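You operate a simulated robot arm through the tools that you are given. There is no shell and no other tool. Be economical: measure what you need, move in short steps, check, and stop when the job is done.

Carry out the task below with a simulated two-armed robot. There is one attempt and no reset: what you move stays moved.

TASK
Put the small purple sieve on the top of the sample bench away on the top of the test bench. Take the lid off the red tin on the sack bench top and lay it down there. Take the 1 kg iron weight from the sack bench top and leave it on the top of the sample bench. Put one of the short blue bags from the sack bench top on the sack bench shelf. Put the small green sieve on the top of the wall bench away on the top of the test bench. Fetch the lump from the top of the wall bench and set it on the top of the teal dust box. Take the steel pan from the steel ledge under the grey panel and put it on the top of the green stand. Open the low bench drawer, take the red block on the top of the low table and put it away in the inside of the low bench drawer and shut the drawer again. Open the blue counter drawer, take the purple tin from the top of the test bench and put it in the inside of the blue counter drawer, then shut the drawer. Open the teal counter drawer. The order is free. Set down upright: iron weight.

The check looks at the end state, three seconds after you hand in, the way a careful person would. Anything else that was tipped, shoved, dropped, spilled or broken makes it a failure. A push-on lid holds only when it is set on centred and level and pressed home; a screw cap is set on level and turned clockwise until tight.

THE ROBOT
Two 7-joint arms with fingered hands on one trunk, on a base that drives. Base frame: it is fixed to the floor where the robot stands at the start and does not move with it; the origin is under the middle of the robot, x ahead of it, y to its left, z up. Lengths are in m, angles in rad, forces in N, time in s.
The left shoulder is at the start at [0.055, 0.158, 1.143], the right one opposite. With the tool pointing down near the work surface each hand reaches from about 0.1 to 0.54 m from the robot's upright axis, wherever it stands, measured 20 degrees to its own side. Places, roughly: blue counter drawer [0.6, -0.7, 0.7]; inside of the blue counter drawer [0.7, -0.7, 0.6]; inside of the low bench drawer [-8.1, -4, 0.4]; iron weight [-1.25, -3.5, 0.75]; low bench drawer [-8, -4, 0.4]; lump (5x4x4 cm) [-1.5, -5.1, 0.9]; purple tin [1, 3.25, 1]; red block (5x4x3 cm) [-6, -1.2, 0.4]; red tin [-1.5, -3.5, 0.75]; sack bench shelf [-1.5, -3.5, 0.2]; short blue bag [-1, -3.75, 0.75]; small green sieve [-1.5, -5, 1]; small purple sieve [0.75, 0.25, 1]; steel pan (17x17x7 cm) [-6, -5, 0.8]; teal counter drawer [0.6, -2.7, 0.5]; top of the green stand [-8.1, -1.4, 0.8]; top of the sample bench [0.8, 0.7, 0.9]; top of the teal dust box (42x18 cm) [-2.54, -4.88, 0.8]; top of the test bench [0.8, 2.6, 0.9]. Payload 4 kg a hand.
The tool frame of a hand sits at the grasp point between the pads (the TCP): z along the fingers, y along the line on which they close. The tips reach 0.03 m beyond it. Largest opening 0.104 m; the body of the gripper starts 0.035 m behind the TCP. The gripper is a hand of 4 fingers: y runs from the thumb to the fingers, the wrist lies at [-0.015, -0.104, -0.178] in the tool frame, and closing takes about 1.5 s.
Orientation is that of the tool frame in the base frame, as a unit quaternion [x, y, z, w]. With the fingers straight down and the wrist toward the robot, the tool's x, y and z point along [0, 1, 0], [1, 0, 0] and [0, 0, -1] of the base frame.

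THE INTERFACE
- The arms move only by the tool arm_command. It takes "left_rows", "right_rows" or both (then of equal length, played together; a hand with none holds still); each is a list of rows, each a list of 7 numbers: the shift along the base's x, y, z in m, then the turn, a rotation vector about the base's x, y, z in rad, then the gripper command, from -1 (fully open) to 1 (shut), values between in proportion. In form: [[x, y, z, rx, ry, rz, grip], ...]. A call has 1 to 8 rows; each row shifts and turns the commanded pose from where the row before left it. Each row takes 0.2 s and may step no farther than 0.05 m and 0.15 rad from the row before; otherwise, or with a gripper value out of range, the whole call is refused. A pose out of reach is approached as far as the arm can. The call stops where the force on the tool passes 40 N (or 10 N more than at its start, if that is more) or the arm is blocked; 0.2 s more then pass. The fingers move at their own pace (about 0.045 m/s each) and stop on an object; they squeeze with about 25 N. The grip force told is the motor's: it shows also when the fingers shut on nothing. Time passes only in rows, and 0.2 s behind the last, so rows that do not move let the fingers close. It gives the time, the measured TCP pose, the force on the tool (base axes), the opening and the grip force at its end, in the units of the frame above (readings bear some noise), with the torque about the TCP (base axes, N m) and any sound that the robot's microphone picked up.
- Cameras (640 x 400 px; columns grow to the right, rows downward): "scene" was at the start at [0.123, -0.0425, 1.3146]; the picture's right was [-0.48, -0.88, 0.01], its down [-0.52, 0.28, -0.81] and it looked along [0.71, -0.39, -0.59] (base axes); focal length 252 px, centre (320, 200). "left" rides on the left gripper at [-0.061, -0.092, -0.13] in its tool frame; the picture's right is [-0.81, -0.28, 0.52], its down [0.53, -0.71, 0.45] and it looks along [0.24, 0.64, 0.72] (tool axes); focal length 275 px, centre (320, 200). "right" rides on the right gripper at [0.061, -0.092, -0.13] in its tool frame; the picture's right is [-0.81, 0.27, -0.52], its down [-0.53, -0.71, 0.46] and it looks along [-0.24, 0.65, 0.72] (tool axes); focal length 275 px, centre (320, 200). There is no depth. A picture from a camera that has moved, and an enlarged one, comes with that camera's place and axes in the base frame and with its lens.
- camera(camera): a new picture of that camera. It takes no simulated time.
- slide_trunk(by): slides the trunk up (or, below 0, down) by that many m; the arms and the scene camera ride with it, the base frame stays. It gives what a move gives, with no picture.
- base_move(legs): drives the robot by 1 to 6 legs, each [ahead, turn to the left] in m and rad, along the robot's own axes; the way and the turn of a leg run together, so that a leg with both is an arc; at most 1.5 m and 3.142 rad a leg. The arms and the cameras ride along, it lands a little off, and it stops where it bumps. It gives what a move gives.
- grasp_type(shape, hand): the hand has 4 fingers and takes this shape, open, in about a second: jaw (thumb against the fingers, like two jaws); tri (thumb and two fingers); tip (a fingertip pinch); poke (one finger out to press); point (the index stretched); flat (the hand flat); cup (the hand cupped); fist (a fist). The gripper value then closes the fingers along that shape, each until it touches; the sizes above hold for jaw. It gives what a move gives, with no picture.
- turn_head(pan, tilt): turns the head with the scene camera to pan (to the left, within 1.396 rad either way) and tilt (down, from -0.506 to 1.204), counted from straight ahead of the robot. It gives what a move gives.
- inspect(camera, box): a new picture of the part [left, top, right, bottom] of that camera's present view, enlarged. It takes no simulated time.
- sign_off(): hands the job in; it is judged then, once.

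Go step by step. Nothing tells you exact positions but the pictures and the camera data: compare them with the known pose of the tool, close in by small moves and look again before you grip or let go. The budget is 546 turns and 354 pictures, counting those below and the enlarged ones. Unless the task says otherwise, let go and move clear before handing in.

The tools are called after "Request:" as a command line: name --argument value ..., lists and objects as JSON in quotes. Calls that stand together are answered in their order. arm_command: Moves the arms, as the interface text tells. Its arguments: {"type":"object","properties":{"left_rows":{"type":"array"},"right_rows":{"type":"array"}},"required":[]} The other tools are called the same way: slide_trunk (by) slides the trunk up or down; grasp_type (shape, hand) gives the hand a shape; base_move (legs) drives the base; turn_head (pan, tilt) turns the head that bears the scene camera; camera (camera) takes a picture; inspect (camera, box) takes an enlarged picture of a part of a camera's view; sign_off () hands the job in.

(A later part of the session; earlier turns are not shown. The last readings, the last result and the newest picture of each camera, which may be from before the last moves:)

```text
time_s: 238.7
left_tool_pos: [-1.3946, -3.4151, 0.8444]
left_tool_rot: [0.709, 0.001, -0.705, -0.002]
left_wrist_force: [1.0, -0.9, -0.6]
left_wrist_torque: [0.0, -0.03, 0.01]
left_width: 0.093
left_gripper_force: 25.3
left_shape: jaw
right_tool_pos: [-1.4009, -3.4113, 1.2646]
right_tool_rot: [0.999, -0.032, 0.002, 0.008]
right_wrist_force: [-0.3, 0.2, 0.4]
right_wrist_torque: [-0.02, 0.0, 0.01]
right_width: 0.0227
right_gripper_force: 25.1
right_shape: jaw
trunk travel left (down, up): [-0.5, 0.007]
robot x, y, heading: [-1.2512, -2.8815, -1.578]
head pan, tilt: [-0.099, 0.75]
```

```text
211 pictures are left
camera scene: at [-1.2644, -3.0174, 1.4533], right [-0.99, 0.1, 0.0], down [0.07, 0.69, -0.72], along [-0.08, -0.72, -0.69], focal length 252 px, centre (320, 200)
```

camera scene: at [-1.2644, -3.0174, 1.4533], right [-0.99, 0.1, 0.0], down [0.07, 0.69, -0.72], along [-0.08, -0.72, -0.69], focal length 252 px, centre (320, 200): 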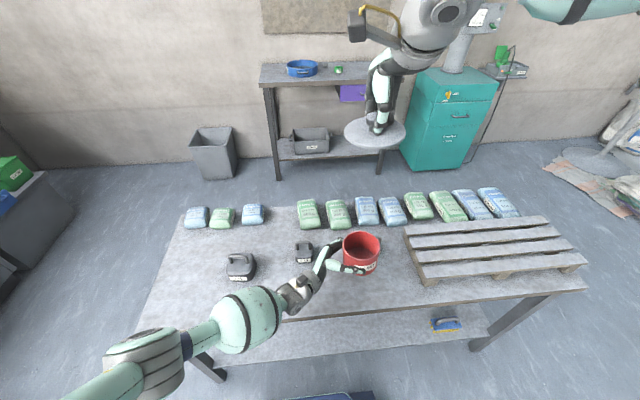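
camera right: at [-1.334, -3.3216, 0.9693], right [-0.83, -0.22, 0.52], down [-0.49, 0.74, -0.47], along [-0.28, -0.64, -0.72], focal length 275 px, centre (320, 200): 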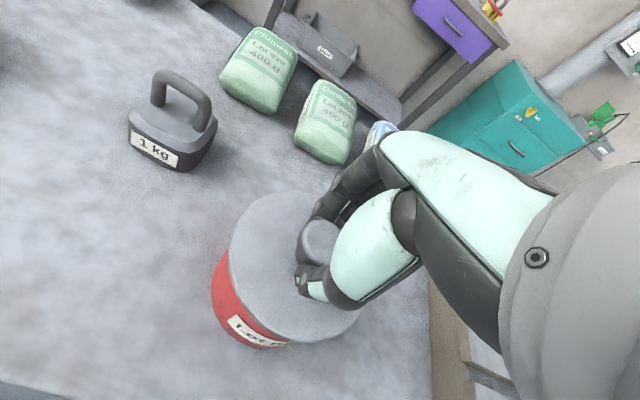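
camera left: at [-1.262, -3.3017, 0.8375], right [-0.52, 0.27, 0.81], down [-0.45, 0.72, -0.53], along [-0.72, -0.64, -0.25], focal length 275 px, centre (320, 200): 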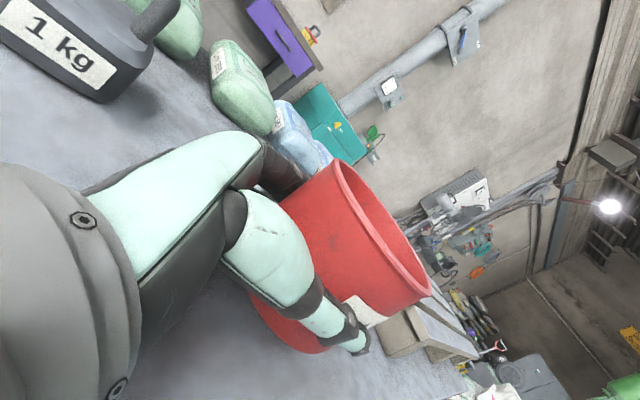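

Request:
arm_command --left_rows '[[0, 0, -0.03, 0, 0, 0, 1], [0, 0, -0.025, 0, 0, 0, 1], [0, 0, -0.015, 0, 0, 0, 1]]'

Request:
inspect --camera "scene" --box '[200, 200, 440, 350]'

Request:
arm_command --left_rows '[[0, 0, -0.008, 0, 0, 0, 1]]'

Request:
arm_command --left_rows '[[0, 0, -0.005, 0, 0, 0, 1]]'

```text
time_s: 239.5
left_tool_pos: [-1.3932, -3.4089, 0.7869]
left_tool_rot: [0.707, 0.0, -0.707, -0.004]
left_wrist_force: [-0.1, 0.4, -1.2]
left_wrist_torque: [0.01, 0.0, -0.02]
left_width: 0.093
left_gripper_force: 25.0
left_shape: jaw
left hand out of reach, approached as far as the arm can: row 2, 3
right_tool_pos: [-1.3999, -3.4112, 1.2653]
right_tool_rot: [0.999, -0.031, 0.0, 0.008]
right_wrist_force: [-0.2, 0.1, 0.0]
right_wrist_torque: [-0.01, 0.01, 0.02]
right_width: 0.0224
right_gripper_force: 25.3
right_shape: jaw
trunk travel left (down, up): [-0.5, 0.007]
robot x, y, heading: [-1.2538, -2.885, -1.578]
head pan, tilt: [-0.099, 0.75]
```

```text
2.67 times, centred on (320, 275) of scene
camera zoom: at [-1.2629, -3.0163, 1.4534], right [-0.99, 0.1, 0.0], down [0.07, 0.69, -0.72], along [-0.08, -0.72, -0.69], focal length 672 px, centre (320, 0)
```

zoom: 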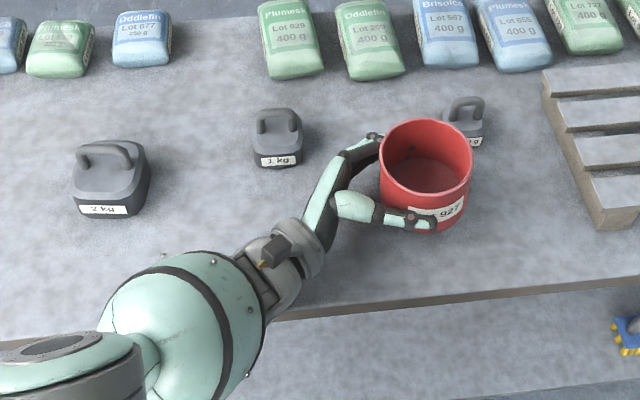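

```text
time_s: 239.9
left_tool_pos: [-1.3933, -3.4058, 0.7841]
left_tool_rot: [0.709, 0.002, -0.706, -0.002]
left_wrist_force: [-0.5, 0.8, -1.3]
left_wrist_torque: [0.03, 0.0, 0.01]
left_width: 0.0929
left_gripper_force: 25.3
left_shape: jaw
left hand out of reach, approached as far as the arm can: row 1
right_tool_pos: [-1.4004, -3.4112, 1.2649]
right_tool_rot: [0.999, -0.031, 0.002, 0.008]
right_wrist_force: [-0.5, 0.9, -0.9]
right_wrist_torque: [0.01, 0.01, 0.01]
right_width: 0.0225
right_gripper_force: 24.6
right_shape: jaw
trunk travel left (down, up): [-0.5, 0.007]
robot x, y, heading: [-1.2477, -2.8853, -1.579]
head pan, tilt: [-0.099, 0.75]
```

```text
time_s: 240.3
left_tool_pos: [-1.3909, -3.4023, 0.7835]
left_tool_rot: [0.709, 0.002, -0.705, -0.003]
left_wrist_force: [-0.2, -0.2, -1.2]
left_wrist_torque: [0.01, 0.0, -0.01]
left_width: 0.0928
left_gripper_force: 25.9
left_shape: jaw
left hand out of reach, approached as far as the arm can: row 1
right_tool_pos: [-1.4013, -3.4115, 1.2648]
right_tool_rot: [0.999, -0.032, 0.001, 0.008]
right_wrist_force: [0.4, -0.7, -0.3]
right_wrist_torque: [0.02, 0.0, 0.0]
right_width: 0.0225
right_gripper_force: 25.5
right_shape: jaw
trunk travel left (down, up): [-0.5, 0.007]
robot x, y, heading: [-1.2532, -2.8854, -1.576]
head pan, tilt: [-0.099, 0.75]
```

Now it's only reach; I let the trunk down in small slides instead.

Request:
slide_trunk --by -0.018

Request:
slide_trunk --by -0.006

```text
time_s: 241.0
left_tool_pos: [-1.3907, -3.4054, 0.7725]
left_tool_rot: [0.707, -0.002, -0.707, 0.0]
left_wrist_force: [0.4, -0.7, -1.5]
left_wrist_torque: [0.02, -0.01, 0.01]
left_width: 0.093
left_gripper_force: 24.5
left_shape: jaw
right_tool_pos: [-1.4006, -3.4063, 1.2517]
right_tool_rot: [0.999, -0.031, 0.001, 0.01]
right_wrist_force: [-0.6, -0.2, 0.0]
right_wrist_torque: [0.03, 0.01, 0.0]
right_width: 0.0228
right_gripper_force: 24.9
right_shape: jaw
trunk travel left (down, up): [-0.482, 0.025]
robot x, y, heading: [-1.2559, -2.8853, -1.578]
head pan, tilt: [-0.099, 0.75]
```

```text
time_s: 241.5
left_tool_pos: [-1.3918, -3.4029, 0.7737]
left_tool_rot: [0.708, -0.006, -0.706, 0.004]
left_wrist_force: [0.0, 0.9, -1.2]
left_wrist_torque: [0.0, -0.01, 0.02]
left_width: 0.0928
left_gripper_force: 25.4
left_shape: jaw
right_tool_pos: [-1.4023, -3.4029, 1.2452]
right_tool_rot: [0.999, -0.031, 0.0, 0.012]
right_wrist_force: [0.0, -0.3, -1.3]
right_wrist_torque: [0.02, 0.0, 0.02]
right_width: 0.0225
right_gripper_force: 24.8
right_shape: jaw
trunk travel left (down, up): [-0.476, 0.031]
robot x, y, heading: [-1.2537, -2.8832, -1.579]
head pan, tilt: [-0.099, 0.75]
```

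The wrist itself meets the bench. I rise a little, yaw the hand 40° so that the wrist hangs off the bench edge, then lower again.

Request:
arm_command --left_rows '[[0, 0, 0.03, 0, 0, 0, 1], [0, 0, 0.02, 0, 0, 0.14, 1], [0, 0, 0, 0, 0, 0.14, 1], [0, 0, 0, 0, 0, 0.14, 1], [0, 0, 0, 0, 0, 0.14, 1], [0, 0, 0, 0, 0, 0.14, 1], [0, 0, 0, 0, 0, 0, 1]]'

Request:
arm_command --left_rows '[[0, 0, -0.02, 0, 0, 0, 1], [0, 0, -0.02, 0, 0, 0, 1], [0, 0, -0.01, 0, 0, 0, 1]]'

Request:
inspect --camera "scene" --box '[200, 200, 440, 350]'

```text
time_s: 243.1
left_tool_pos: [-1.4047, -3.4321, 0.7771]
left_tool_rot: [0.671, 0.226, -0.67, 0.222]
left_wrist_force: [-0.7, -0.3, 0.1]
left_wrist_torque: [-0.01, -0.01, 0.0]
left_width: 0.0928
left_gripper_force: 25.1
left_shape: jaw
left hand out of reach, approached as far as the arm can: row 1, 2, 3, 4, 6
right_tool_pos: [-1.4025, -3.4126, 1.2413]
right_tool_rot: [0.999, -0.032, 0.002, 0.006]
right_wrist_force: [0.7, -1.2, 0.4]
right_wrist_torque: [-0.01, -0.01, 0.02]
right_width: 0.0227
right_gripper_force: 24.9
right_shape: jaw
trunk travel left (down, up): [-0.476, 0.031]
robot x, y, heading: [-1.2499, -2.8848, -1.572]
head pan, tilt: [-0.099, 0.75]
```

```text
time_s: 243.9
left_tool_pos: [-1.3964, -3.4251, 0.7694]
left_tool_rot: [-0.67, -0.225, 0.671, -0.223]
left_wrist_force: [0.4, -0.4, -0.7]
left_wrist_torque: [0.02, -0.04, 0.0]
left_width: 0.0928
left_gripper_force: 25.1
left_shape: jaw
left hand out of reach, approached as far as the arm can: row 1, 2, 3
right_tool_pos: [-1.402, -3.4109, 1.2406]
right_tool_rot: [0.999, -0.031, 0.001, 0.008]
right_wrist_force: [0.2, -0.6, -0.2]
right_wrist_torque: [0.01, -0.02, -0.01]
right_width: 0.0225
right_gripper_force: 24.8
right_shape: jaw
trunk travel left (down, up): [-0.476, 0.031]
robot x, y, heading: [-1.2541, -2.8839, -1.576]
head pan, tilt: [-0.099, 0.75]
```

```text
2.67 times, centred on (320, 275) of scene
camera zoom: at [-1.2642, -3.0174, 1.43], right [-0.99, 0.1, 0.0], down [0.07, 0.69, -0.72], along [-0.08, -0.72, -0.69], focal length 672 px, centre (320, 0)
```

zoom: 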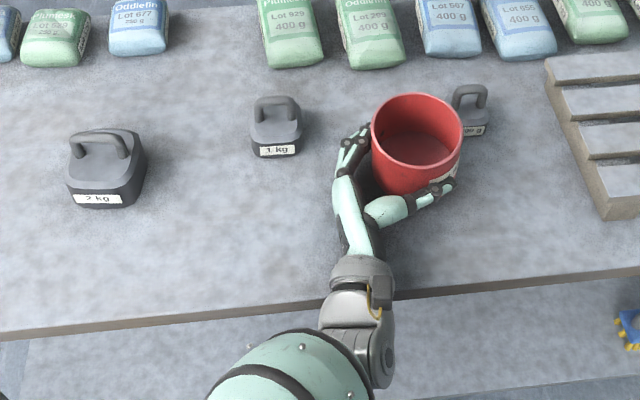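

Request:
arm_command --left_rows '[[0.003, 0.015, 0, 0, 0, 0, 1]]'

Request:
slide_trunk --by -0.008

Request:
slide_trunk --by -0.004

```text
time_s: 244.5
left_tool_pos: [-1.4065, -3.4423, 0.8311]
left_tool_rot: [-0.646, -0.197, 0.692, -0.254]
left_wrist_force: [0.2, -0.2, -1.4]
left_wrist_torque: [0.0, 0.0, 0.01]
left_width: 0.0926
left_gripper_force: 24.9
left_shape: jaw
right_tool_pos: [-1.4024, -3.3954, 1.2488]
right_tool_rot: [0.999, -0.032, 0.001, 0.014]
right_wrist_force: [-0.5, -0.5, -0.4]
right_wrist_torque: [-0.02, -0.03, -0.01]
right_width: 0.0225
right_gripper_force: 25.1
right_shape: jaw
trunk travel left (down, up): [-0.476, 0.031]
robot x, y, heading: [-1.2524, -2.8819, -1.578]
head pan, tilt: [-0.099, 0.75]
stopped in row 1 (left hand): the arm was blocked; the commanded pose is now the measured one
```

```text
time_s: 245.1
left_tool_pos: [-1.4071, -3.4445, 0.8271]
left_tool_rot: [-0.646, -0.193, 0.693, -0.254]
left_wrist_force: [0.3, 0.1, -1.0]
left_wrist_torque: [0.05, -0.03, -0.01]
left_width: 0.0927
left_gripper_force: 25.3
left_shape: jaw
right_tool_pos: [-1.4015, -3.3968, 1.2395]
right_tool_rot: [0.999, -0.031, 0.002, 0.014]
right_wrist_force: [1.0, -0.6, 0.2]
right_wrist_torque: [0.01, 0.02, 0.0]
right_width: 0.0227
right_gripper_force: 25.0
right_shape: jaw
trunk travel left (down, up): [-0.468, 0.039]
robot x, y, heading: [-1.2531, -2.8865, -1.577]
head pan, tilt: [-0.099, 0.75]
```

```text
time_s: 245.6
left_tool_pos: [-1.4096, -3.4471, 0.8274]
left_tool_rot: [-0.644, -0.192, 0.694, -0.256]
left_wrist_force: [0.1, 0.0, -1.0]
left_wrist_torque: [0.03, -0.05, 0.0]
left_width: 0.0927
left_gripper_force: 25.4
left_shape: jaw
right_tool_pos: [-1.4015, -3.3973, 1.2368]
right_tool_rot: [0.999, -0.031, 0.002, 0.014]
right_wrist_force: [0.4, -0.4, -0.3]
right_wrist_torque: [0.01, 0.0, 0.0]
right_width: 0.0225
right_gripper_force: 25.3
right_shape: jaw
trunk travel left (down, up): [-0.464, 0.043]
robot x, y, heading: [-1.2546, -2.8852, -1.574]
head pan, tilt: [-0.099, 0.75]
```

Request:
camera --camera "scene"

Request:
inspect --camera "scene" --box '[200, 200, 440, 350]'

```text
208 pictures are left
camera scene: at [-1.2641, -3.0173, 1.418], right [-0.99, 0.1, 0.0], down [0.07, 0.69, -0.72], along [-0.08, -0.72, -0.69], focal length 252 px, centre (320, 200)
```

scene: 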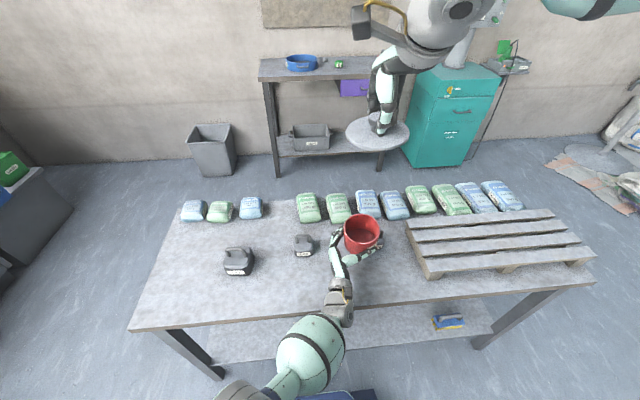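

```text
2.67 times, centred on (320, 275) of scene
camera zoom: at [-1.2641, -3.0173, 1.418], right [-0.99, 0.1, 0.0], down [0.07, 0.69, -0.72], along [-0.08, -0.72, -0.69], focal length 672 px, centre (320, 0)
```

zoom: 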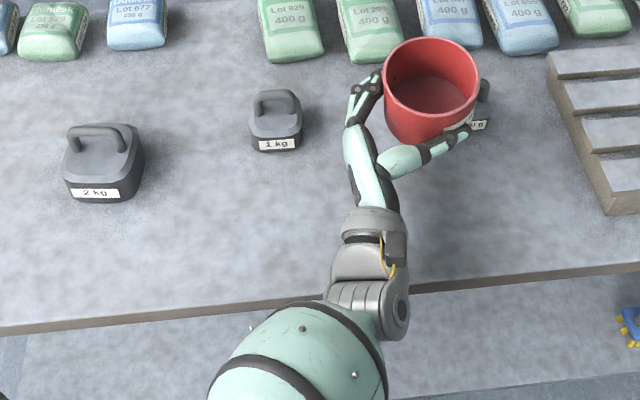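

The arm is folded too tightly. I back the base 12 cm and extend the arm instead.

Request:
base_move --legs '[[-0.13, 0]]'

Request:
arm_command --left_rows '[[0, -0.02, 0, 0, 0, 0, 1], [0, -0.03, 0, 0, 0, 0, 1], [0, -0.03, 0, 0, 0, 0, 1]]'

Request:
inspect --camera "scene" --box '[200, 160, 440, 310]'

```text
time_s: 246.9
left_tool_pos: [-1.4075, -3.3181, 0.8176]
left_tool_rot: [-0.648, -0.198, 0.691, -0.251]
left_wrist_force: [-0.3, -0.8, -1.2]
left_wrist_torque: [0.02, -0.02, -0.01]
left_width: 0.0927
left_gripper_force: 24.8
left_shape: jaw
right_tool_pos: [-1.4005, -3.2732, 1.2336]
right_tool_rot: [0.999, -0.03, 0.002, 0.011]
right_wrist_force: [-0.6, 0.0, -1.0]
right_wrist_torque: [0.0, -0.01, -0.01]
right_width: 0.0226
right_gripper_force: 25.3
right_shape: jaw
trunk travel left (down, up): [-0.464, 0.043]
robot x, y, heading: [-1.2512, -2.7561, -1.577]
head pan, tilt: [-0.099, 0.75]
```

```text
time_s: 247.7
left_tool_pos: [-1.4069, -3.3476, 0.8299]
left_tool_rot: [-0.646, -0.19, 0.694, -0.257]
left_wrist_force: [-0.2, -0.1, -1.8]
left_wrist_torque: [0.04, -0.07, 0.05]
left_width: 0.0927
left_gripper_force: 25.2
left_shape: jaw
left hand out of reach, approached as far as the arm can: row 2, 3
right_tool_pos: [-1.3988, -3.25, 1.2431]
right_tool_rot: [0.999, -0.031, 0.001, 0.022]
right_wrist_force: [0.2, 0.6, 0.0]
right_wrist_torque: [-0.06, 0.02, 0.0]
right_width: 0.0222
right_gripper_force: 24.7
right_shape: jaw
trunk travel left (down, up): [-0.464, 0.043]
robot x, y, heading: [-1.2501, -2.7584, -1.575]
head pan, tilt: [-0.099, 0.75]
```

```text
2.67 times, centred on (320, 235) of scene
camera zoom: at [-1.2626, -2.8832, 1.4184], right [-0.99, 0.1, 0.0], down [0.07, 0.69, -0.72], along [-0.08, -0.72, -0.69], focal length 672 px, centre (320, 107)
```

zoom: 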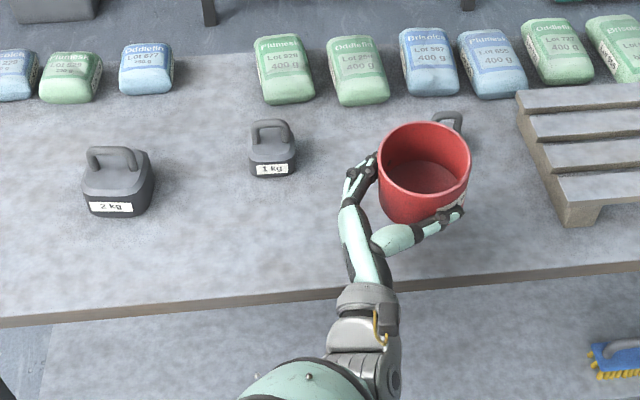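

Request:
slide_trunk --by -0.045

Request:
arm_command --left_rows '[[0, -0.02, 0.02, 0, 0, 0, 1], [0, -0.02, 0.02, 0, 0, 0, 1]]'

Request:
slide_trunk --by -0.04

Request:
inspect --camera "scene" --box '[200, 160, 440, 310]'

```text
time_s: 248.6
left_tool_pos: [-1.4068, -3.3518, 0.7829]
left_tool_rot: [-0.646, -0.191, 0.693, -0.257]
left_wrist_force: [-0.1, -0.7, -1.1]
left_wrist_torque: [0.0, 0.0, -0.01]
left_width: 0.0924
left_gripper_force: 24.9
left_shape: jaw
right_tool_pos: [-1.4005, -3.2538, 1.1966]
right_tool_rot: [0.999, -0.031, 0.002, 0.02]
right_wrist_force: [-0.5, -0.9, -1.3]
right_wrist_torque: [-0.01, 0.0, 0.02]
right_width: 0.0226
right_gripper_force: 25.0
right_shape: jaw
trunk travel left (down, up): [-0.419, 0.088]
robot x, y, heading: [-1.2527, -2.7532, -1.575]
head pan, tilt: [-0.099, 0.75]
```

```text
time_s: 249.2
left_tool_pos: [-1.4076, -3.3926, 0.8242]
left_tool_rot: [-0.646, -0.191, 0.693, -0.257]
left_wrist_force: [-0.3, 0.0, -1.8]
left_wrist_torque: [0.0, -0.02, 0.02]
left_width: 0.0928
left_gripper_force: 24.9
left_shape: jaw
right_tool_pos: [-1.3999, -3.2534, 1.1959]
right_tool_rot: [0.999, -0.03, 0.001, 0.02]
right_wrist_force: [0.0, -0.9, -1.2]
right_wrist_torque: [-0.01, 0.0, -0.01]
right_width: 0.0224
right_gripper_force: 24.3
right_shape: jaw
trunk travel left (down, up): [-0.419, 0.088]
robot x, y, heading: [-1.2526, -2.7565, -1.574]
head pan, tilt: [-0.099, 0.75]
```

```text
time_s: 250.0
left_tool_pos: [-1.4067, -3.3907, 0.7838]
left_tool_rot: [-0.645, -0.19, 0.693, -0.258]
left_wrist_force: [0.0, 0.2, -1.5]
left_wrist_torque: [0.04, -0.01, 0.02]
left_width: 0.0927
left_gripper_force: 24.9
left_shape: jaw
right_tool_pos: [-1.4013, -3.2526, 1.1554]
right_tool_rot: [0.999, -0.03, 0.001, 0.021]
right_wrist_force: [-0.1, 0.7, -0.6]
right_wrist_torque: [-0.01, 0.0, 0.01]
right_width: 0.0226
right_gripper_force: 25.5
right_shape: jaw
trunk travel left (down, up): [-0.379, 0.128]
robot x, y, heading: [-1.2538, -2.7556, -1.575]
head pan, tilt: [-0.099, 0.75]
```

```text
2.67 times, centred on (320, 235) of scene
camera zoom: at [-1.2629, -2.8852, 1.3319], right [-0.99, 0.1, 0.0], down [0.07, 0.69, -0.72], along [-0.08, -0.72, -0.69], focal length 672 px, centre (320, 107)
```

zoom: 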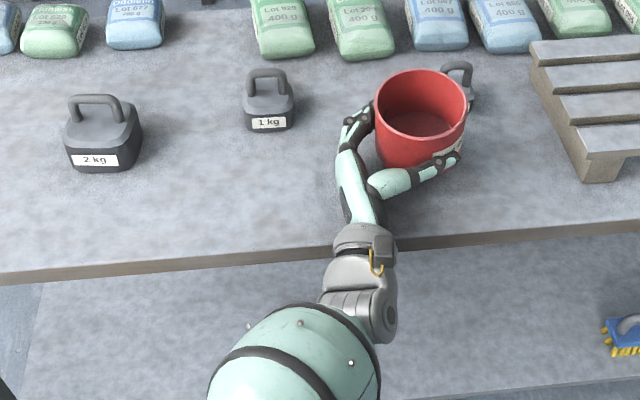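

The tin is tilted ~6°; I correct that and lower the last centimetres.

Request:
arm_command --left_rows '[[0, 0, 0, 0.056, -0.016, 0, 1], [0, 0, 0, 0.056, -0.016, 0, 1], [0, 0, -0.01, 0, 0, 0, 1]]'

Request:
arm_command --left_rows '[[0, 0, -0.007, 0, 0, 0, 1]]'

Request:
inspect --camera "scene" --box '[300, 160, 420, 235]'

```text
time_s: 250.8
left_tool_pos: [-1.4068, -3.3901, 0.7756]
left_tool_rot: [0.671, 0.226, -0.67, 0.224]
left_wrist_force: [1.3, 0.5, -1.5]
left_wrist_torque: [0.01, 0.0, 0.0]
left_width: 0.0926
left_gripper_force: 25.2
left_shape: jaw
right_tool_pos: [-1.4005, -3.2535, 1.1561]
right_tool_rot: [0.999, -0.03, 0.002, 0.019]
right_wrist_force: [-0.5, 0.7, -0.1]
right_wrist_torque: [0.04, -0.01, 0.03]
right_width: 0.0224
right_gripper_force: 24.9
right_shape: jaw
trunk travel left (down, up): [-0.379, 0.128]
robot x, y, heading: [-1.2499, -2.756, -1.58]
head pan, tilt: [-0.099, 0.75]
```

```text
time_s: 251.2
left_tool_pos: [-1.4065, -3.3905, 0.7674]
left_tool_rot: [-0.67, -0.226, 0.67, -0.225]
left_wrist_force: [0.5, 0.1, -0.2]
left_wrist_torque: [0.0, -0.01, -0.01]
left_width: 0.0924
left_gripper_force: 25.4
left_shape: jaw
right_tool_pos: [-1.4005, -3.2539, 1.1556]
right_tool_rot: [0.999, -0.03, 0.001, 0.02]
right_wrist_force: [0.6, -0.7, 0.3]
right_wrist_torque: [-0.02, -0.01, -0.02]
right_width: 0.0226
right_gripper_force: 24.8
right_shape: jaw
trunk travel left (down, up): [-0.379, 0.128]
robot x, y, heading: [-1.2493, -2.7565, -1.574]
head pan, tilt: [-0.099, 0.75]
```

```text
5.33 times, centred on (360, 198) of scene
camera zoom: at [-1.2632, -2.8858, 1.332], right [-0.99, 0.1, 0.0], down [0.07, 0.69, -0.72], along [-0.08, -0.72, -0.69], focal length 1345 px, centre (107, 213)
```

zoom: 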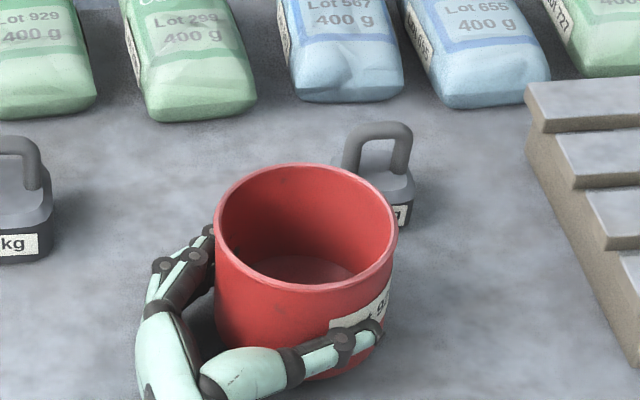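

Request:
arm_command --left_rows '[[0, 0, -0.005, 0, 0, 0, 1]]'

Request:
arm_command --left_rows '[[0, 0, -0.004, 0, 0, 0, 1]]'

Request:
arm_command --left_rows '[[0, 0, -0.004, 0, 0, 0, 1]]'

```text
time_s: 251.6
left_tool_pos: [-1.4065, -3.3903, 0.7643]
left_tool_rot: [-0.669, -0.225, 0.671, -0.225]
left_wrist_force: [-0.1, 0.3, 4.1]
left_wrist_torque: [0.47, -0.29, -0.03]
left_width: 0.0927
left_gripper_force: 24.7
left_shape: jaw
right_tool_pos: [-1.4017, -3.2521, 1.1569]
right_tool_rot: [0.999, -0.031, 0.001, 0.02]
right_wrist_force: [0.6, 1.0, -1.2]
right_wrist_torque: [0.06, 0.0, 0.06]
right_width: 0.0224
right_gripper_force: 25.3
right_shape: jaw
trunk travel left (down, up): [-0.379, 0.128]
robot x, y, heading: [-1.2567, -2.7519, -1.576]
head pan, tilt: [-0.099, 0.75]
```

```text
time_s: 252.0
left_tool_pos: [-1.4076, -3.3912, 0.7644]
left_tool_rot: [-0.668, -0.222, 0.673, -0.228]
left_wrist_force: [5.3, 6.4, 27.9]
left_wrist_torque: [2.71, -1.73, 0.0]
left_width: 0.0926
left_gripper_force: 25.1
left_shape: jaw
right_tool_pos: [-1.3987, -3.2503, 1.1581]
right_tool_rot: [0.999, -0.03, 0.001, 0.022]
right_wrist_force: [-0.9, 0.2, -1.1]
right_wrist_torque: [0.0, 0.0, 0.03]
right_width: 0.0224
right_gripper_force: 24.9
right_shape: jaw
trunk travel left (down, up): [-0.379, 0.128]
robot x, y, heading: [-1.2567, -2.7534, -1.575]
head pan, tilt: [-0.099, 0.75]
```

```text
time_s: 252.3
left_tool_pos: [-1.4108, -3.3854, 0.7657]
left_tool_rot: [-0.667, -0.219, 0.674, -0.231]
left_wrist_force: [0.2, 1.1, -0.2]
left_wrist_torque: [0.13, -0.04, 0.03]
left_width: 0.0925
left_gripper_force: 24.8
left_shape: jaw
right_tool_pos: [-1.4013, -3.2386, 1.1619]
right_tool_rot: [0.999, -0.03, 0.003, 0.026]
right_wrist_force: [-0.3, 0.1, -0.1]
right_wrist_torque: [-0.01, 0.0, -0.01]
right_width: 0.0223
right_gripper_force: 25.1
right_shape: jaw
trunk travel left (down, up): [-0.379, 0.128]
robot x, y, heading: [-1.2549, -2.7529, -1.579]
head pan, tilt: [-0.099, 0.75]
stopped in row 1 (left hand): the force on the tool passed its limit (the readings are from after the stop); the commanded pose is now the measured one
```

The tin is down. I open the left hand and pull it straight back out along its axis.

Request:
arm_command --left_rows '[[0, 0, 0, 0, 0, 0, 0.2], [0, 0, 0, 0, 0, 0, -1], [0, 0, 0, 0, 0, 0, -1], [0, 0, 0, 0, 0, 0, -1]]'

Request:
inspect --camera "scene" --box '[300, 160, 420, 235]'

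```text
time_s: 253.3
left_tool_pos: [-1.41, -3.3858, 0.7663]
left_tool_rot: [-0.665, -0.219, 0.675, -0.232]
left_wrist_force: [0.8, 0.1, -0.9]
left_wrist_torque: [0.03, -0.01, 0.04]
left_width: 0.1038
left_gripper_force: 0.1
left_shape: jaw
right_tool_pos: [-1.401, -3.2391, 1.1608]
right_tool_rot: [0.999, -0.031, 0.001, 0.026]
right_wrist_force: [0.6, 0.2, -0.4]
right_wrist_torque: [0.02, 0.04, -0.01]
right_width: 0.0227
right_gripper_force: 25.2
right_shape: jaw
trunk travel left (down, up): [-0.379, 0.128]
robot x, y, heading: [-1.25, -2.7538, -1.572]
head pan, tilt: [-0.099, 0.75]
```

```text
5.33 times, centred on (360, 198) of scene
camera zoom: at [-1.2631, -2.8854, 1.332], right [-0.99, 0.1, 0.0], down [0.07, 0.69, -0.72], along [-0.08, -0.72, -0.69], focal length 1345 px, centre (107, 213)
```

zoom: 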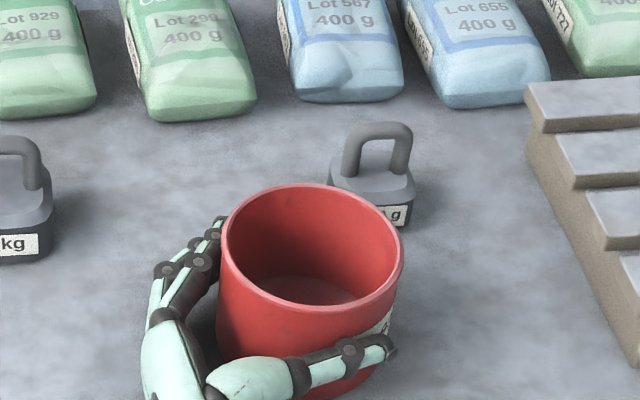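

Request:
arm_command --left_rows '[[0.012, 0.01, 0, 0, 0, 0, -1], [0.02, 0.016, 0, 0, 0, 0, -1], [0.024, 0.019, 0.005, 0, 0, 0, -1], [0.024, 0.025, 0.02, 0, 0, 0, -1], [0.02, 0.03, 0.03, 0, 0, 0, -1], [0.01, 0.03, 0.03, 0, 0, 0, -1]]'

Request:
camera --camera "scene"

```text
time_s: 254.2
left_tool_pos: [-1.3808, -3.4046, 0.9711]
left_tool_rot: [-0.599, -0.123, 0.727, -0.312]
left_wrist_force: [-0.1, 0.2, 1.0]
left_wrist_torque: [0.01, 0.01, 0.02]
left_width: 0.1037
left_gripper_force: 0.0
left_shape: jaw
right_tool_pos: [-1.3992, -3.2232, 1.1681]
right_tool_rot: [0.999, -0.031, 0.0, 0.033]
right_wrist_force: [0.6, 0.8, -0.5]
right_wrist_torque: [-0.03, -0.02, 0.02]
right_width: 0.0221
right_gripper_force: 24.6
right_shape: jaw
trunk travel left (down, up): [-0.379, 0.128]
robot x, y, heading: [-1.2523, -2.7574, -1.579]
head pan, tilt: [-0.099, 0.75]
stopped in row 4 (left hand): the arm was blocked; the commanded pose is now the measured one
```

```text
202 pictures are left
camera scene: at [-1.2626, -2.8841, 1.3316], right [-0.99, 0.1, 0.0], down [0.07, 0.69, -0.72], along [-0.08, -0.72, -0.69], focal length 252 px, centre (320, 200)
```

scene: 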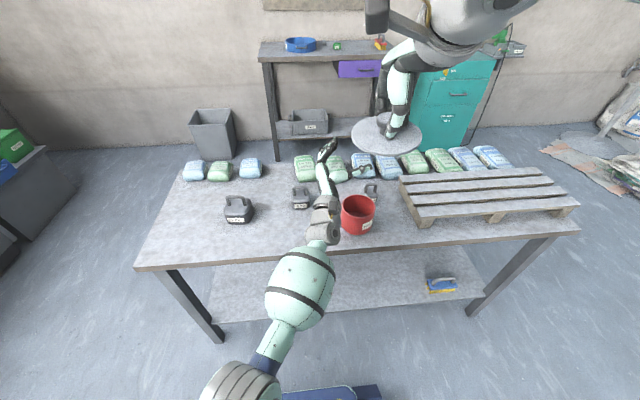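

The left arm flipped upward but the tin stands fine. I bring the left hand back to pointing down, moving it away to the left.

Request:
arm_command --left_rows '[[0.03, 0, 0.02, 0.0557, -0.1297, -0.022, -1], [0.03, 0, 0.02, 0.0557, -0.1297, -0.022, -1], [0.03, 0, 0.01, 0.0557, -0.1297, -0.022, -1], [0.03, 0.01, 0.01, 0.0557, -0.1297, -0.022, -1], [0.03, 0.01, 0.01, 0.0557, -0.1297, -0.022, -1], [0.03, 0.01, 0.01, 0.0557, -0.1297, -0.022, -1], [0.03, 0.01, 0.01, 0.0557, -0.1297, -0.022, -1]]'

Request:
arm_command --left_rows '[[0.03, 0.01, 0.01, 0.0557, -0.1297, -0.022, -1], [0.03, 0.01, 0.01, 0.0557, -0.1297, -0.022, -1], [0.03, 0.01, 0.01, 0.0557, -0.1297, -0.022, -1], [0.03, 0.01, 0.01, 0.0557, -0.1297, -0.022, -1], [0.03, 0.01, 0.01, 0.0557, -0.1297, -0.022, -1], [0.02, 0.01, 0.01, 0.0557, -0.1297, -0.022, -1]]'

Request:
camera --camera "scene"

```text
time_s: 255.8
left_tool_pos: [-1.1693, -3.3558, 1.0366]
left_tool_rot: [0.914, 0.08, -0.367, 0.153]
left_wrist_force: [0.9, -0.2, 0.2]
left_wrist_torque: [-0.05, -0.02, -0.02]
left_width: 0.104
left_gripper_force: 0.0
left_shape: jaw
right_tool_pos: [-1.3991, -3.2259, 1.1675]
right_tool_rot: [0.999, -0.03, 0.001, 0.032]
right_wrist_force: [-0.3, 1.5, -0.5]
right_wrist_torque: [0.0, 0.01, 0.03]
right_width: 0.0224
right_gripper_force: 25.3
right_shape: jaw
trunk travel left (down, up): [-0.379, 0.128]
robot x, y, heading: [-1.251, -2.7547, -1.58]
head pan, tilt: [-0.099, 0.75]
```

```text
time_s: 257.2
left_tool_pos: [-1.0006, -3.2961, 1.0977]
left_tool_rot: [1.0, 0.015, 0.014, -0.002]
left_wrist_force: [-0.3, 0.7, 0.6]
left_wrist_torque: [0.0, -0.05, -0.02]
left_width: 0.1039
left_gripper_force: 0.0
left_shape: jaw
right_tool_pos: [-1.4001, -3.2251, 1.1685]
right_tool_rot: [0.999, -0.031, 0.0, 0.033]
right_wrist_force: [-0.7, 0.8, 0.1]
right_wrist_torque: [-0.01, 0.0, -0.01]
right_width: 0.0222
right_gripper_force: 24.6
right_shape: jaw
trunk travel left (down, up): [-0.379, 0.128]
robot x, y, heading: [-1.2528, -2.7517, -1.576]
head pan, tilt: [-0.099, 0.75]
```

```text
201 pictures are left
camera scene: at [-1.2628, -2.8847, 1.3322], right [-0.99, 0.1, 0.0], down [0.07, 0.69, -0.72], along [-0.08, -0.72, -0.69], focal length 252 px, centre (320, 200)
```

scene: 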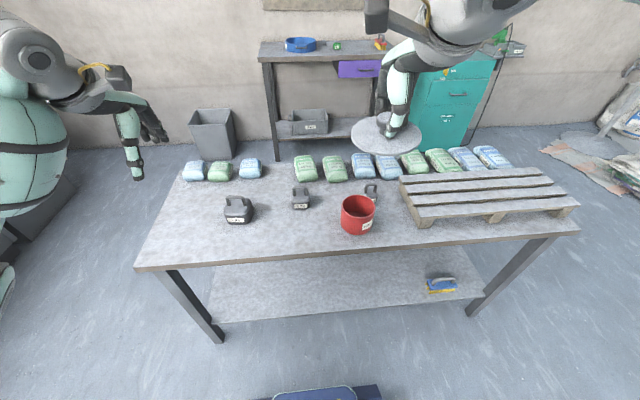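

Now I lay the lid down in the free spot in front of the 1 kg weight, around [-1.27, -3.39].

Request:
arm_command --right_rows '[[0.02, -0.03, -0.02, 0.033, 0, 0, 1], [0.025, -0.03, -0.02, 0.033, 0, 0, 1], [0.025, -0.03, -0.02, 0, 0, 0, 1], [0.025, -0.03, -0.02, 0, 0, 0, 1], [0.025, -0.03, -0.02, 0, 0, 0, 1], [0.01, -0.018, -0.04, 0, 0, 0, 1], [0, 0, -0.045, 0, 0, 0, 1], [0, 0, -0.045, 0, 0, 0, 1]]'

Request:
camera --camera "scene"

```text
time_s: 259.0
left_tool_pos: [-1.0016, -3.2973, 1.096]
left_tool_rot: [1.0, 0.016, 0.014, -0.001]
left_wrist_force: [-0.2, -0.1, -0.9]
left_wrist_torque: [-0.06, 0.0, -0.04]
left_width: 0.104
left_gripper_force: 0.1
left_shape: jaw
right_tool_pos: [-1.3869, -3.3143, 0.9634]
right_tool_rot: [1.0, -0.031, 0.002, -0.001]
right_wrist_force: [-0.1, -0.4, -0.1]
right_wrist_torque: [-0.01, 0.02, 0.0]
right_width: 0.0221
right_gripper_force: 25.4
right_shape: jaw
right hand out of reach, approached as far as the arm can: row 3, 4, 5, 6, 7, 8
trunk travel left (down, up): [-0.379, 0.128]
robot x, y, heading: [-1.2532, -2.7598, -1.579]
head pan, tilt: [-0.099, 0.75]
```

```text
200 pictures are left
camera scene: at [-1.2635, -2.8868, 1.3319], right [-0.99, 0.1, 0.0], down [0.07, 0.69, -0.72], along [-0.08, -0.72, -0.69], focal length 252 px, centre (320, 200)
```

scene: 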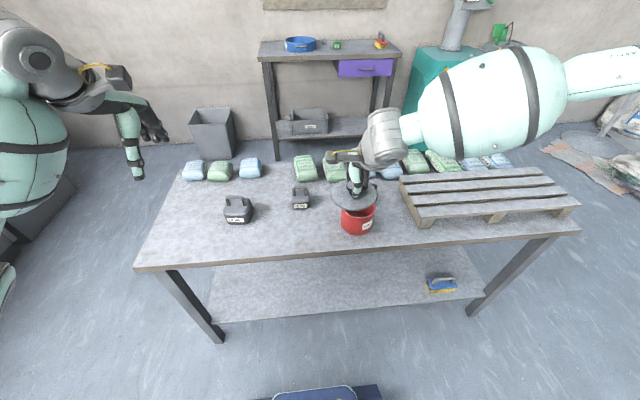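

The right arm can't cross over; I raise the lid and shift the base 17 cm to the left (+x).

Request:
arm_command --right_rows '[[0, 0.01, 0.04, 0, 0, 0, 1], [0, 0.01, 0.04, 0, 0, 0, 1]]'

Request:
base_move --legs '[[0, 1.571], [0.17, 0], [0, -1.571]]'

Request:
camera --camera "scene"

```text
time_s: 259.6
left_tool_pos: [-1.0019, -3.2953, 1.0976]
left_tool_rot: [1.0, 0.016, 0.014, -0.001]
left_wrist_force: [0.4, -0.1, -1.3]
left_wrist_torque: [0.01, 0.04, 0.04]
left_width: 0.1043
left_gripper_force: 0.2
left_shape: jaw
right_tool_pos: [-1.3851, -3.2892, 1.0449]
right_tool_rot: [1.0, -0.031, 0.0, 0.001]
right_wrist_force: [0.2, -0.9, 0.5]
right_wrist_torque: [0.01, -0.02, 0.01]
right_width: 0.0225
right_gripper_force: 25.1
right_shape: jaw
trunk travel left (down, up): [-0.379, 0.128]
robot x, y, heading: [-1.2523, -2.7556, -1.577]
head pan, tilt: [-0.099, 0.75]
```

```text
time_s: 268.7
left_tool_pos: [-0.8606, -3.312, 1.0982]
left_tool_rot: [1.0, -0.008, 0.014, -0.001]
left_wrist_force: [0.5, 0.5, 0.3]
left_wrist_torque: [-0.02, 0.01, 0.02]
left_width: 0.1038
left_gripper_force: 0.1
left_shape: jaw
right_tool_pos: [-1.2418, -3.2881, 1.0442]
right_tool_rot: [0.999, -0.054, 0.0, -0.001]
right_wrist_force: [0.1, 0.3, -0.6]
right_wrist_torque: [-0.01, -0.01, -0.03]
right_width: 0.0223
right_gripper_force: 25.1
right_shape: jaw
trunk travel left (down, up): [-0.379, 0.128]
robot x, y, heading: [-1.0779, -2.7576, -1.623]
head pan, tilt: [-0.099, 0.75]
```

```text
199 pictures are left
camera scene: at [-1.095, -2.8884, 1.332], right [-0.99, 0.15, 0.0], down [0.1, 0.68, -0.72], along [-0.11, -0.71, -0.69], focal length 252 px, centre (320, 200)
```

scene: 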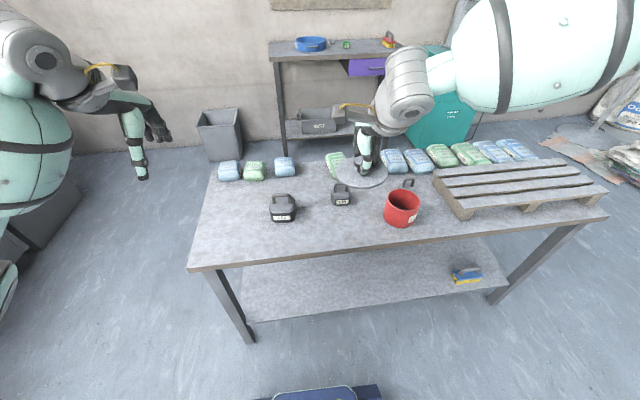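

Request:
arm_command --right_rows '[[-0.004, -0.035, 0, 0, 0, 0, 1], [-0.004, -0.035, -0.02, 0, 0, 0, 1], [0, -0.03, -0.035, 0, 0, 0, 1], [0, 0, -0.045, 0, 0, 0, 1], [0, 0, -0.045, 0, 0, 0, 1], [0, 0, -0.045, 0, 0, 0, 1], [0, 0, -0.02, 0, 0, 0, 1]]'

Request:
inspect --camera "scene" --box '[240, 140, 440, 265]'

```text
time_s: 270.3
left_tool_pos: [-0.8604, -3.3, 1.1051]
left_tool_rot: [1.0, -0.01, 0.009, 0.011]
left_wrist_force: [-0.2, 0.4, -0.2]
left_wrist_torque: [0.0, -0.01, 0.01]
left_width: 0.1043
left_gripper_force: 0.0
left_shape: jaw
right_tool_pos: [-1.3074, -3.3256, 0.8885]
right_tool_rot: [0.999, -0.053, 0.002, 0.007]
right_wrist_force: [0.2, 0.2, -0.3]
right_wrist_torque: [-0.01, 0.0, 0.03]
right_width: 0.0219
right_gripper_force: 25.0
right_shape: jaw
right hand out of reach, approached as far as the arm can: row 3, 4, 5, 6, 7
trunk travel left (down, up): [-0.379, 0.128]
robot x, y, heading: [-1.0762, -2.7569, -1.624]
head pan, tilt: [-0.099, 0.75]
```

```text
3.20 times, centred on (340, 202) of scene
camera zoom: at [-1.0951, -2.8883, 1.332], right [-0.99, 0.15, 0.0], down [0.1, 0.68, -0.72], along [-0.11, -0.71, -0.69], focal length 807 px, centre (256, 192)
```

zoom: 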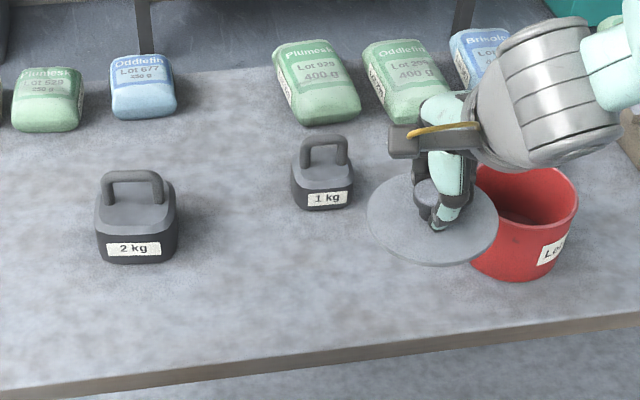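

Request:
arm_command --right_rows '[[0.03, 0, 0.03, 0, 0, 0, 1], [0.03, 0, 0.03, 0, 0, 0, 1]]'

Request:
base_move --legs '[[0.11, 0.05]]'

Request:
slide_trunk --by -0.08

Request:
inspect --camera "scene" --box '[240, 140, 440, 265]'

```text
time_s: 270.9
left_tool_pos: [-0.8607, -3.2988, 1.106]
left_tool_rot: [1.0, -0.01, 0.009, 0.011]
left_wrist_force: [-0.7, -0.2, 0.8]
left_wrist_torque: [0.03, 0.0, -0.01]
left_width: 0.1037
left_gripper_force: 0.0
left_shape: jaw
right_tool_pos: [-1.2515, -3.3204, 0.9516]
right_tool_rot: [0.999, -0.053, 0.002, 0.006]
right_wrist_force: [0.2, 0.4, 0.1]
right_wrist_torque: [-0.02, 0.02, -0.01]
right_width: 0.022
right_gripper_force: 24.9
right_shape: jaw
right hand out of reach, approached as far as the arm can: row 2
trunk travel left (down, up): [-0.379, 0.128]
robot x, y, heading: [-1.0767, -2.7607, -1.622]
head pan, tilt: [-0.099, 0.75]
```

```text
time_s: 272.1
left_tool_pos: [-0.8315, -3.3969, 1.1016]
left_tool_rot: [1.0, 0.02, 0.014, 0.002]
left_wrist_force: [-0.2, 0.3, -0.6]
left_wrist_torque: [0.05, 0.01, 0.03]
left_width: 0.1039
left_gripper_force: 0.1
left_shape: jaw
right_tool_pos: [-1.2246, -3.4409, 0.9499]
right_tool_rot: [1.0, -0.027, 0.002, 0.005]
right_wrist_force: [-0.6, -0.4, -0.4]
right_wrist_torque: [0.01, -0.04, 0.01]
right_width: 0.0221
right_gripper_force: 25.6
right_shape: jaw
trunk travel left (down, up): [-0.379, 0.128]
robot x, y, heading: [-1.0796, -2.8632, -1.567]
head pan, tilt: [-0.099, 0.75]
```

```text
time_s: 273.3
left_tool_pos: [-0.8329, -3.3819, 1.0303]
left_tool_rot: [1.0, 0.017, 0.012, 0.014]
left_wrist_force: [-0.5, -0.1, -0.4]
left_wrist_torque: [-0.02, 0.0, 0.0]
left_width: 0.1039
left_gripper_force: 0.0
left_shape: jaw
right_tool_pos: [-1.2248, -3.4277, 0.8764]
right_tool_rot: [1.0, -0.026, 0.003, 0.011]
right_wrist_force: [-0.5, -0.1, 0.0]
right_wrist_torque: [0.02, -0.01, 0.04]
right_width: 0.0217
right_gripper_force: 24.5
right_shape: jaw
trunk travel left (down, up): [-0.299, 0.208]
robot x, y, heading: [-1.0824, -2.8677, -1.571]
head pan, tilt: [-0.099, 0.75]
```

```text
3.20 times, centred on (340, 202) of scene
camera zoom: at [-1.0911, -2.9969, 1.2521], right [-1.0, 0.09, 0.0], down [0.06, 0.69, -0.72], along [-0.07, -0.72, -0.69], focal length 807 px, centre (256, 192)
```

zoom: 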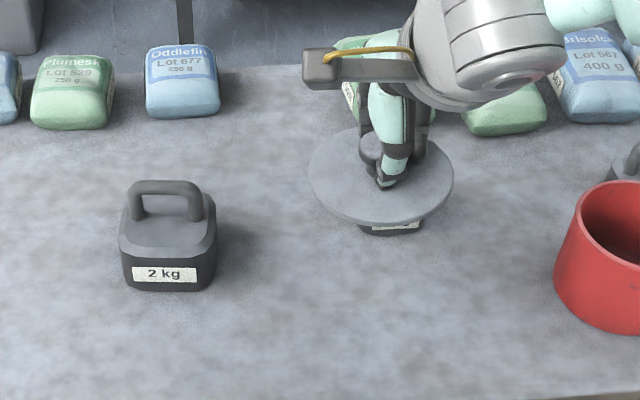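

Request:
arm_command --right_rows '[[0.005, 0.03, 0, 0, 0, 0, 1], [0.005, 0.018, 0, 0, 0, 0, 1], [0, 0, -0.03, 0, 0, 0, 1], [0, 0, -0.03, 0, 0, 0, 1]]'

Request:
inspect --camera "scene" --box '[240, 140, 440, 265]'

```text
time_s: 274.3
left_tool_pos: [-0.8339, -3.3821, 1.0308]
left_tool_rot: [1.0, 0.017, 0.011, 0.015]
left_wrist_force: [0.0, -0.2, 0.7]
left_wrist_torque: [-0.01, 0.01, 0.02]
left_width: 0.104
left_gripper_force: 0.0
left_shape: jaw
right_tool_pos: [-1.2252, -3.3756, 0.8278]
right_tool_rot: [1.0, -0.026, 0.001, 0.013]
right_wrist_force: [0.1, -0.6, 0.1]
right_wrist_torque: [-0.01, -0.03, 0.01]
right_width: 0.0217
right_gripper_force: 25.1
right_shape: jaw
right hand out of reach, approached as far as the arm can: row 4
trunk travel left (down, up): [-0.299, 0.208]
robot x, y, heading: [-1.0809, -2.8676, -1.563]
head pan, tilt: [-0.099, 0.75]
```

```text
3.20 times, centred on (340, 202) of scene
camera zoom: at [-1.0911, -2.9951, 1.2523], right [-1.0, 0.09, 0.0], down [0.06, 0.69, -0.72], along [-0.07, -0.72, -0.69], focal length 807 px, centre (256, 192)
```

zoom: 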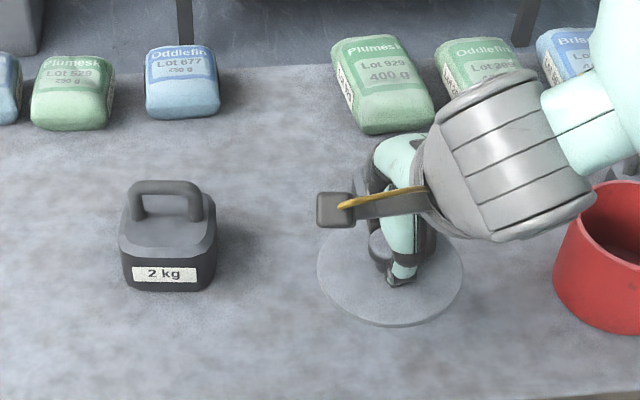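

Request:
slide_trunk --by -0.04

Request:
arm_command --right_rows '[[0, 0, -0.005, 0, 0, 0, 1]]'

Request:
arm_command --right_rows '[[0, 0, -0.005, 0, 0, 0, 1]]'

Request:
inspect --camera "scene" --box '[280, 130, 420, 218]'

```text
time_s: 275.1
left_tool_pos: [-0.834, -3.3826, 0.992]
left_tool_rot: [1.0, 0.018, 0.012, 0.014]
left_wrist_force: [0.4, 1.0, -0.2]
left_wrist_torque: [0.01, 0.02, 0.01]
left_width: 0.1039
left_gripper_force: 0.1
left_shape: jaw
right_tool_pos: [-1.226, -3.3748, 0.7897]
right_tool_rot: [1.0, -0.028, 0.002, 0.012]
right_wrist_force: [-0.1, -0.1, 0.2]
right_wrist_torque: [-0.02, -0.02, 0.01]
right_width: 0.0219
right_gripper_force: 25.2
right_shape: jaw
trunk travel left (down, up): [-0.259, 0.248]
robot x, y, heading: [-1.0816, -2.8667, -1.563]
head pan, tilt: [-0.099, 0.75]
```

```text
time_s: 275.5
left_tool_pos: [-0.8329, -3.3825, 0.9918]
left_tool_rot: [1.0, 0.017, 0.012, 0.014]
left_wrist_force: [0.2, -0.5, -1.0]
left_wrist_torque: [-0.02, 0.0, -0.02]
left_width: 0.1038
left_gripper_force: 0.0
left_shape: jaw
right_tool_pos: [-1.2286, -3.3771, 0.7866]
right_tool_rot: [1.0, -0.026, 0.002, 0.013]
right_wrist_force: [0.3, -0.3, -0.1]
right_wrist_torque: [0.02, 0.0, 0.0]
right_width: 0.0219
right_gripper_force: 25.9
right_shape: jaw
right hand out of reach, approached as far as the arm can: row 1
trunk travel left (down, up): [-0.259, 0.248]
robot x, y, heading: [-1.0792, -2.8681, -1.564]
head pan, tilt: [-0.099, 0.75]
```

```text
time_s: 275.9
left_tool_pos: [-0.8335, -3.381, 0.9916]
left_tool_rot: [1.0, 0.017, 0.012, 0.015]
left_wrist_force: [0.1, 0.0, -0.1]
left_wrist_torque: [0.0, 0.0, 0.0]
left_width: 0.1038
left_gripper_force: 0.0
left_shape: jaw
right_tool_pos: [-1.2308, -3.3745, 0.783]
right_tool_rot: [1.0, -0.026, 0.003, 0.012]
right_wrist_force: [0.1, 0.3, -1.0]
right_wrist_torque: [0.0, -0.03, 0.0]
right_width: 0.022
right_gripper_force: 24.6
right_shape: jaw
trunk travel left (down, up): [-0.259, 0.248]
robot x, y, heading: [-1.0843, -2.8637, -1.563]
head pan, tilt: [-0.099, 0.75]
```

```text
4.55 times, centred on (350, 174) of scene
camera zoom: at [-1.0912, -2.9951, 1.2128], right [-1.0, 0.09, 0.0], down [0.06, 0.69, -0.72], along [-0.07, -0.72, -0.69], focal length 1146 px, centre (184, 318)
```

zoom: 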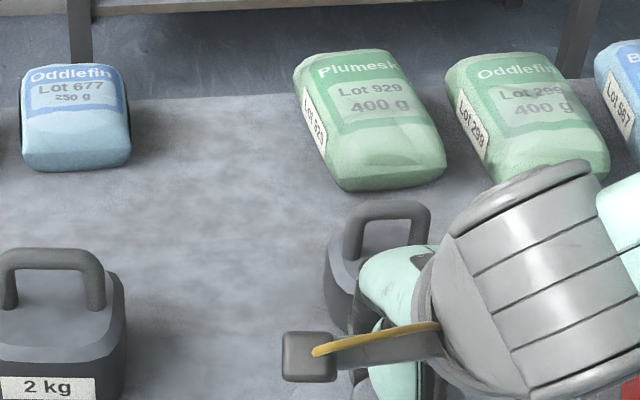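

Request:
slide_trunk --by -0.008

Request:
slide_trunk --by -0.006

Request:
inspect --camera "scene" --box '[280, 170, 420, 258]'

```text
time_s: 276.5
left_tool_pos: [-0.833, -3.3808, 0.9831]
left_tool_rot: [1.0, 0.018, 0.011, 0.014]
left_wrist_force: [-0.8, 0.1, 0.4]
left_wrist_torque: [0.0, 0.0, -0.02]
left_width: 0.1036
left_gripper_force: 0.1
left_shape: jaw
right_tool_pos: [-1.2309, -3.3744, 0.7742]
right_tool_rot: [1.0, -0.025, 0.002, 0.011]
right_wrist_force: [0.3, 0.4, 0.0]
right_wrist_torque: [0.0, 0.03, 0.0]
right_width: 0.022
right_gripper_force: 25.1
right_shape: jaw
trunk travel left (down, up): [-0.251, 0.256]
robot x, y, heading: [-1.0814, -2.8647, -1.564]
head pan, tilt: [-0.099, 0.75]
```

```text
time_s: 277.0
left_tool_pos: [-0.8335, -3.3816, 0.9773]
left_tool_rot: [1.0, 0.018, 0.011, 0.014]
left_wrist_force: [-0.3, -0.9, -0.1]
left_wrist_torque: [0.0, -0.04, 0.05]
left_width: 0.1041
left_gripper_force: 0.1
left_shape: jaw
right_tool_pos: [-1.2319, -3.3744, 0.769]
right_tool_rot: [1.0, -0.026, 0.003, 0.012]
right_wrist_force: [0.1, 0.3, -0.9]
right_wrist_torque: [0.0, -0.04, -0.03]
right_width: 0.0218
right_gripper_force: 25.0
right_shape: jaw
trunk travel left (down, up): [-0.245, 0.262]
robot x, y, heading: [-1.083, -2.8631, -1.564]
head pan, tilt: [-0.099, 0.75]
```

```text
4.55 times, centred on (350, 214) of scene
camera zoom: at [-1.0911, -2.9948, 1.1989], right [-1.0, 0.09, 0.0], down [0.06, 0.69, -0.72], along [-0.07, -0.72, -0.69], focal length 1146 px, centre (184, 136)
```

zoom: 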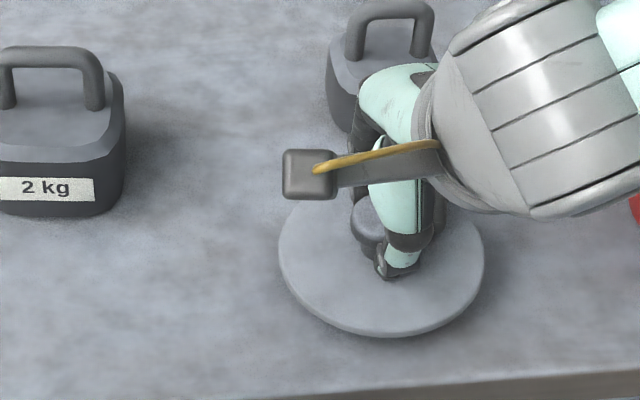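

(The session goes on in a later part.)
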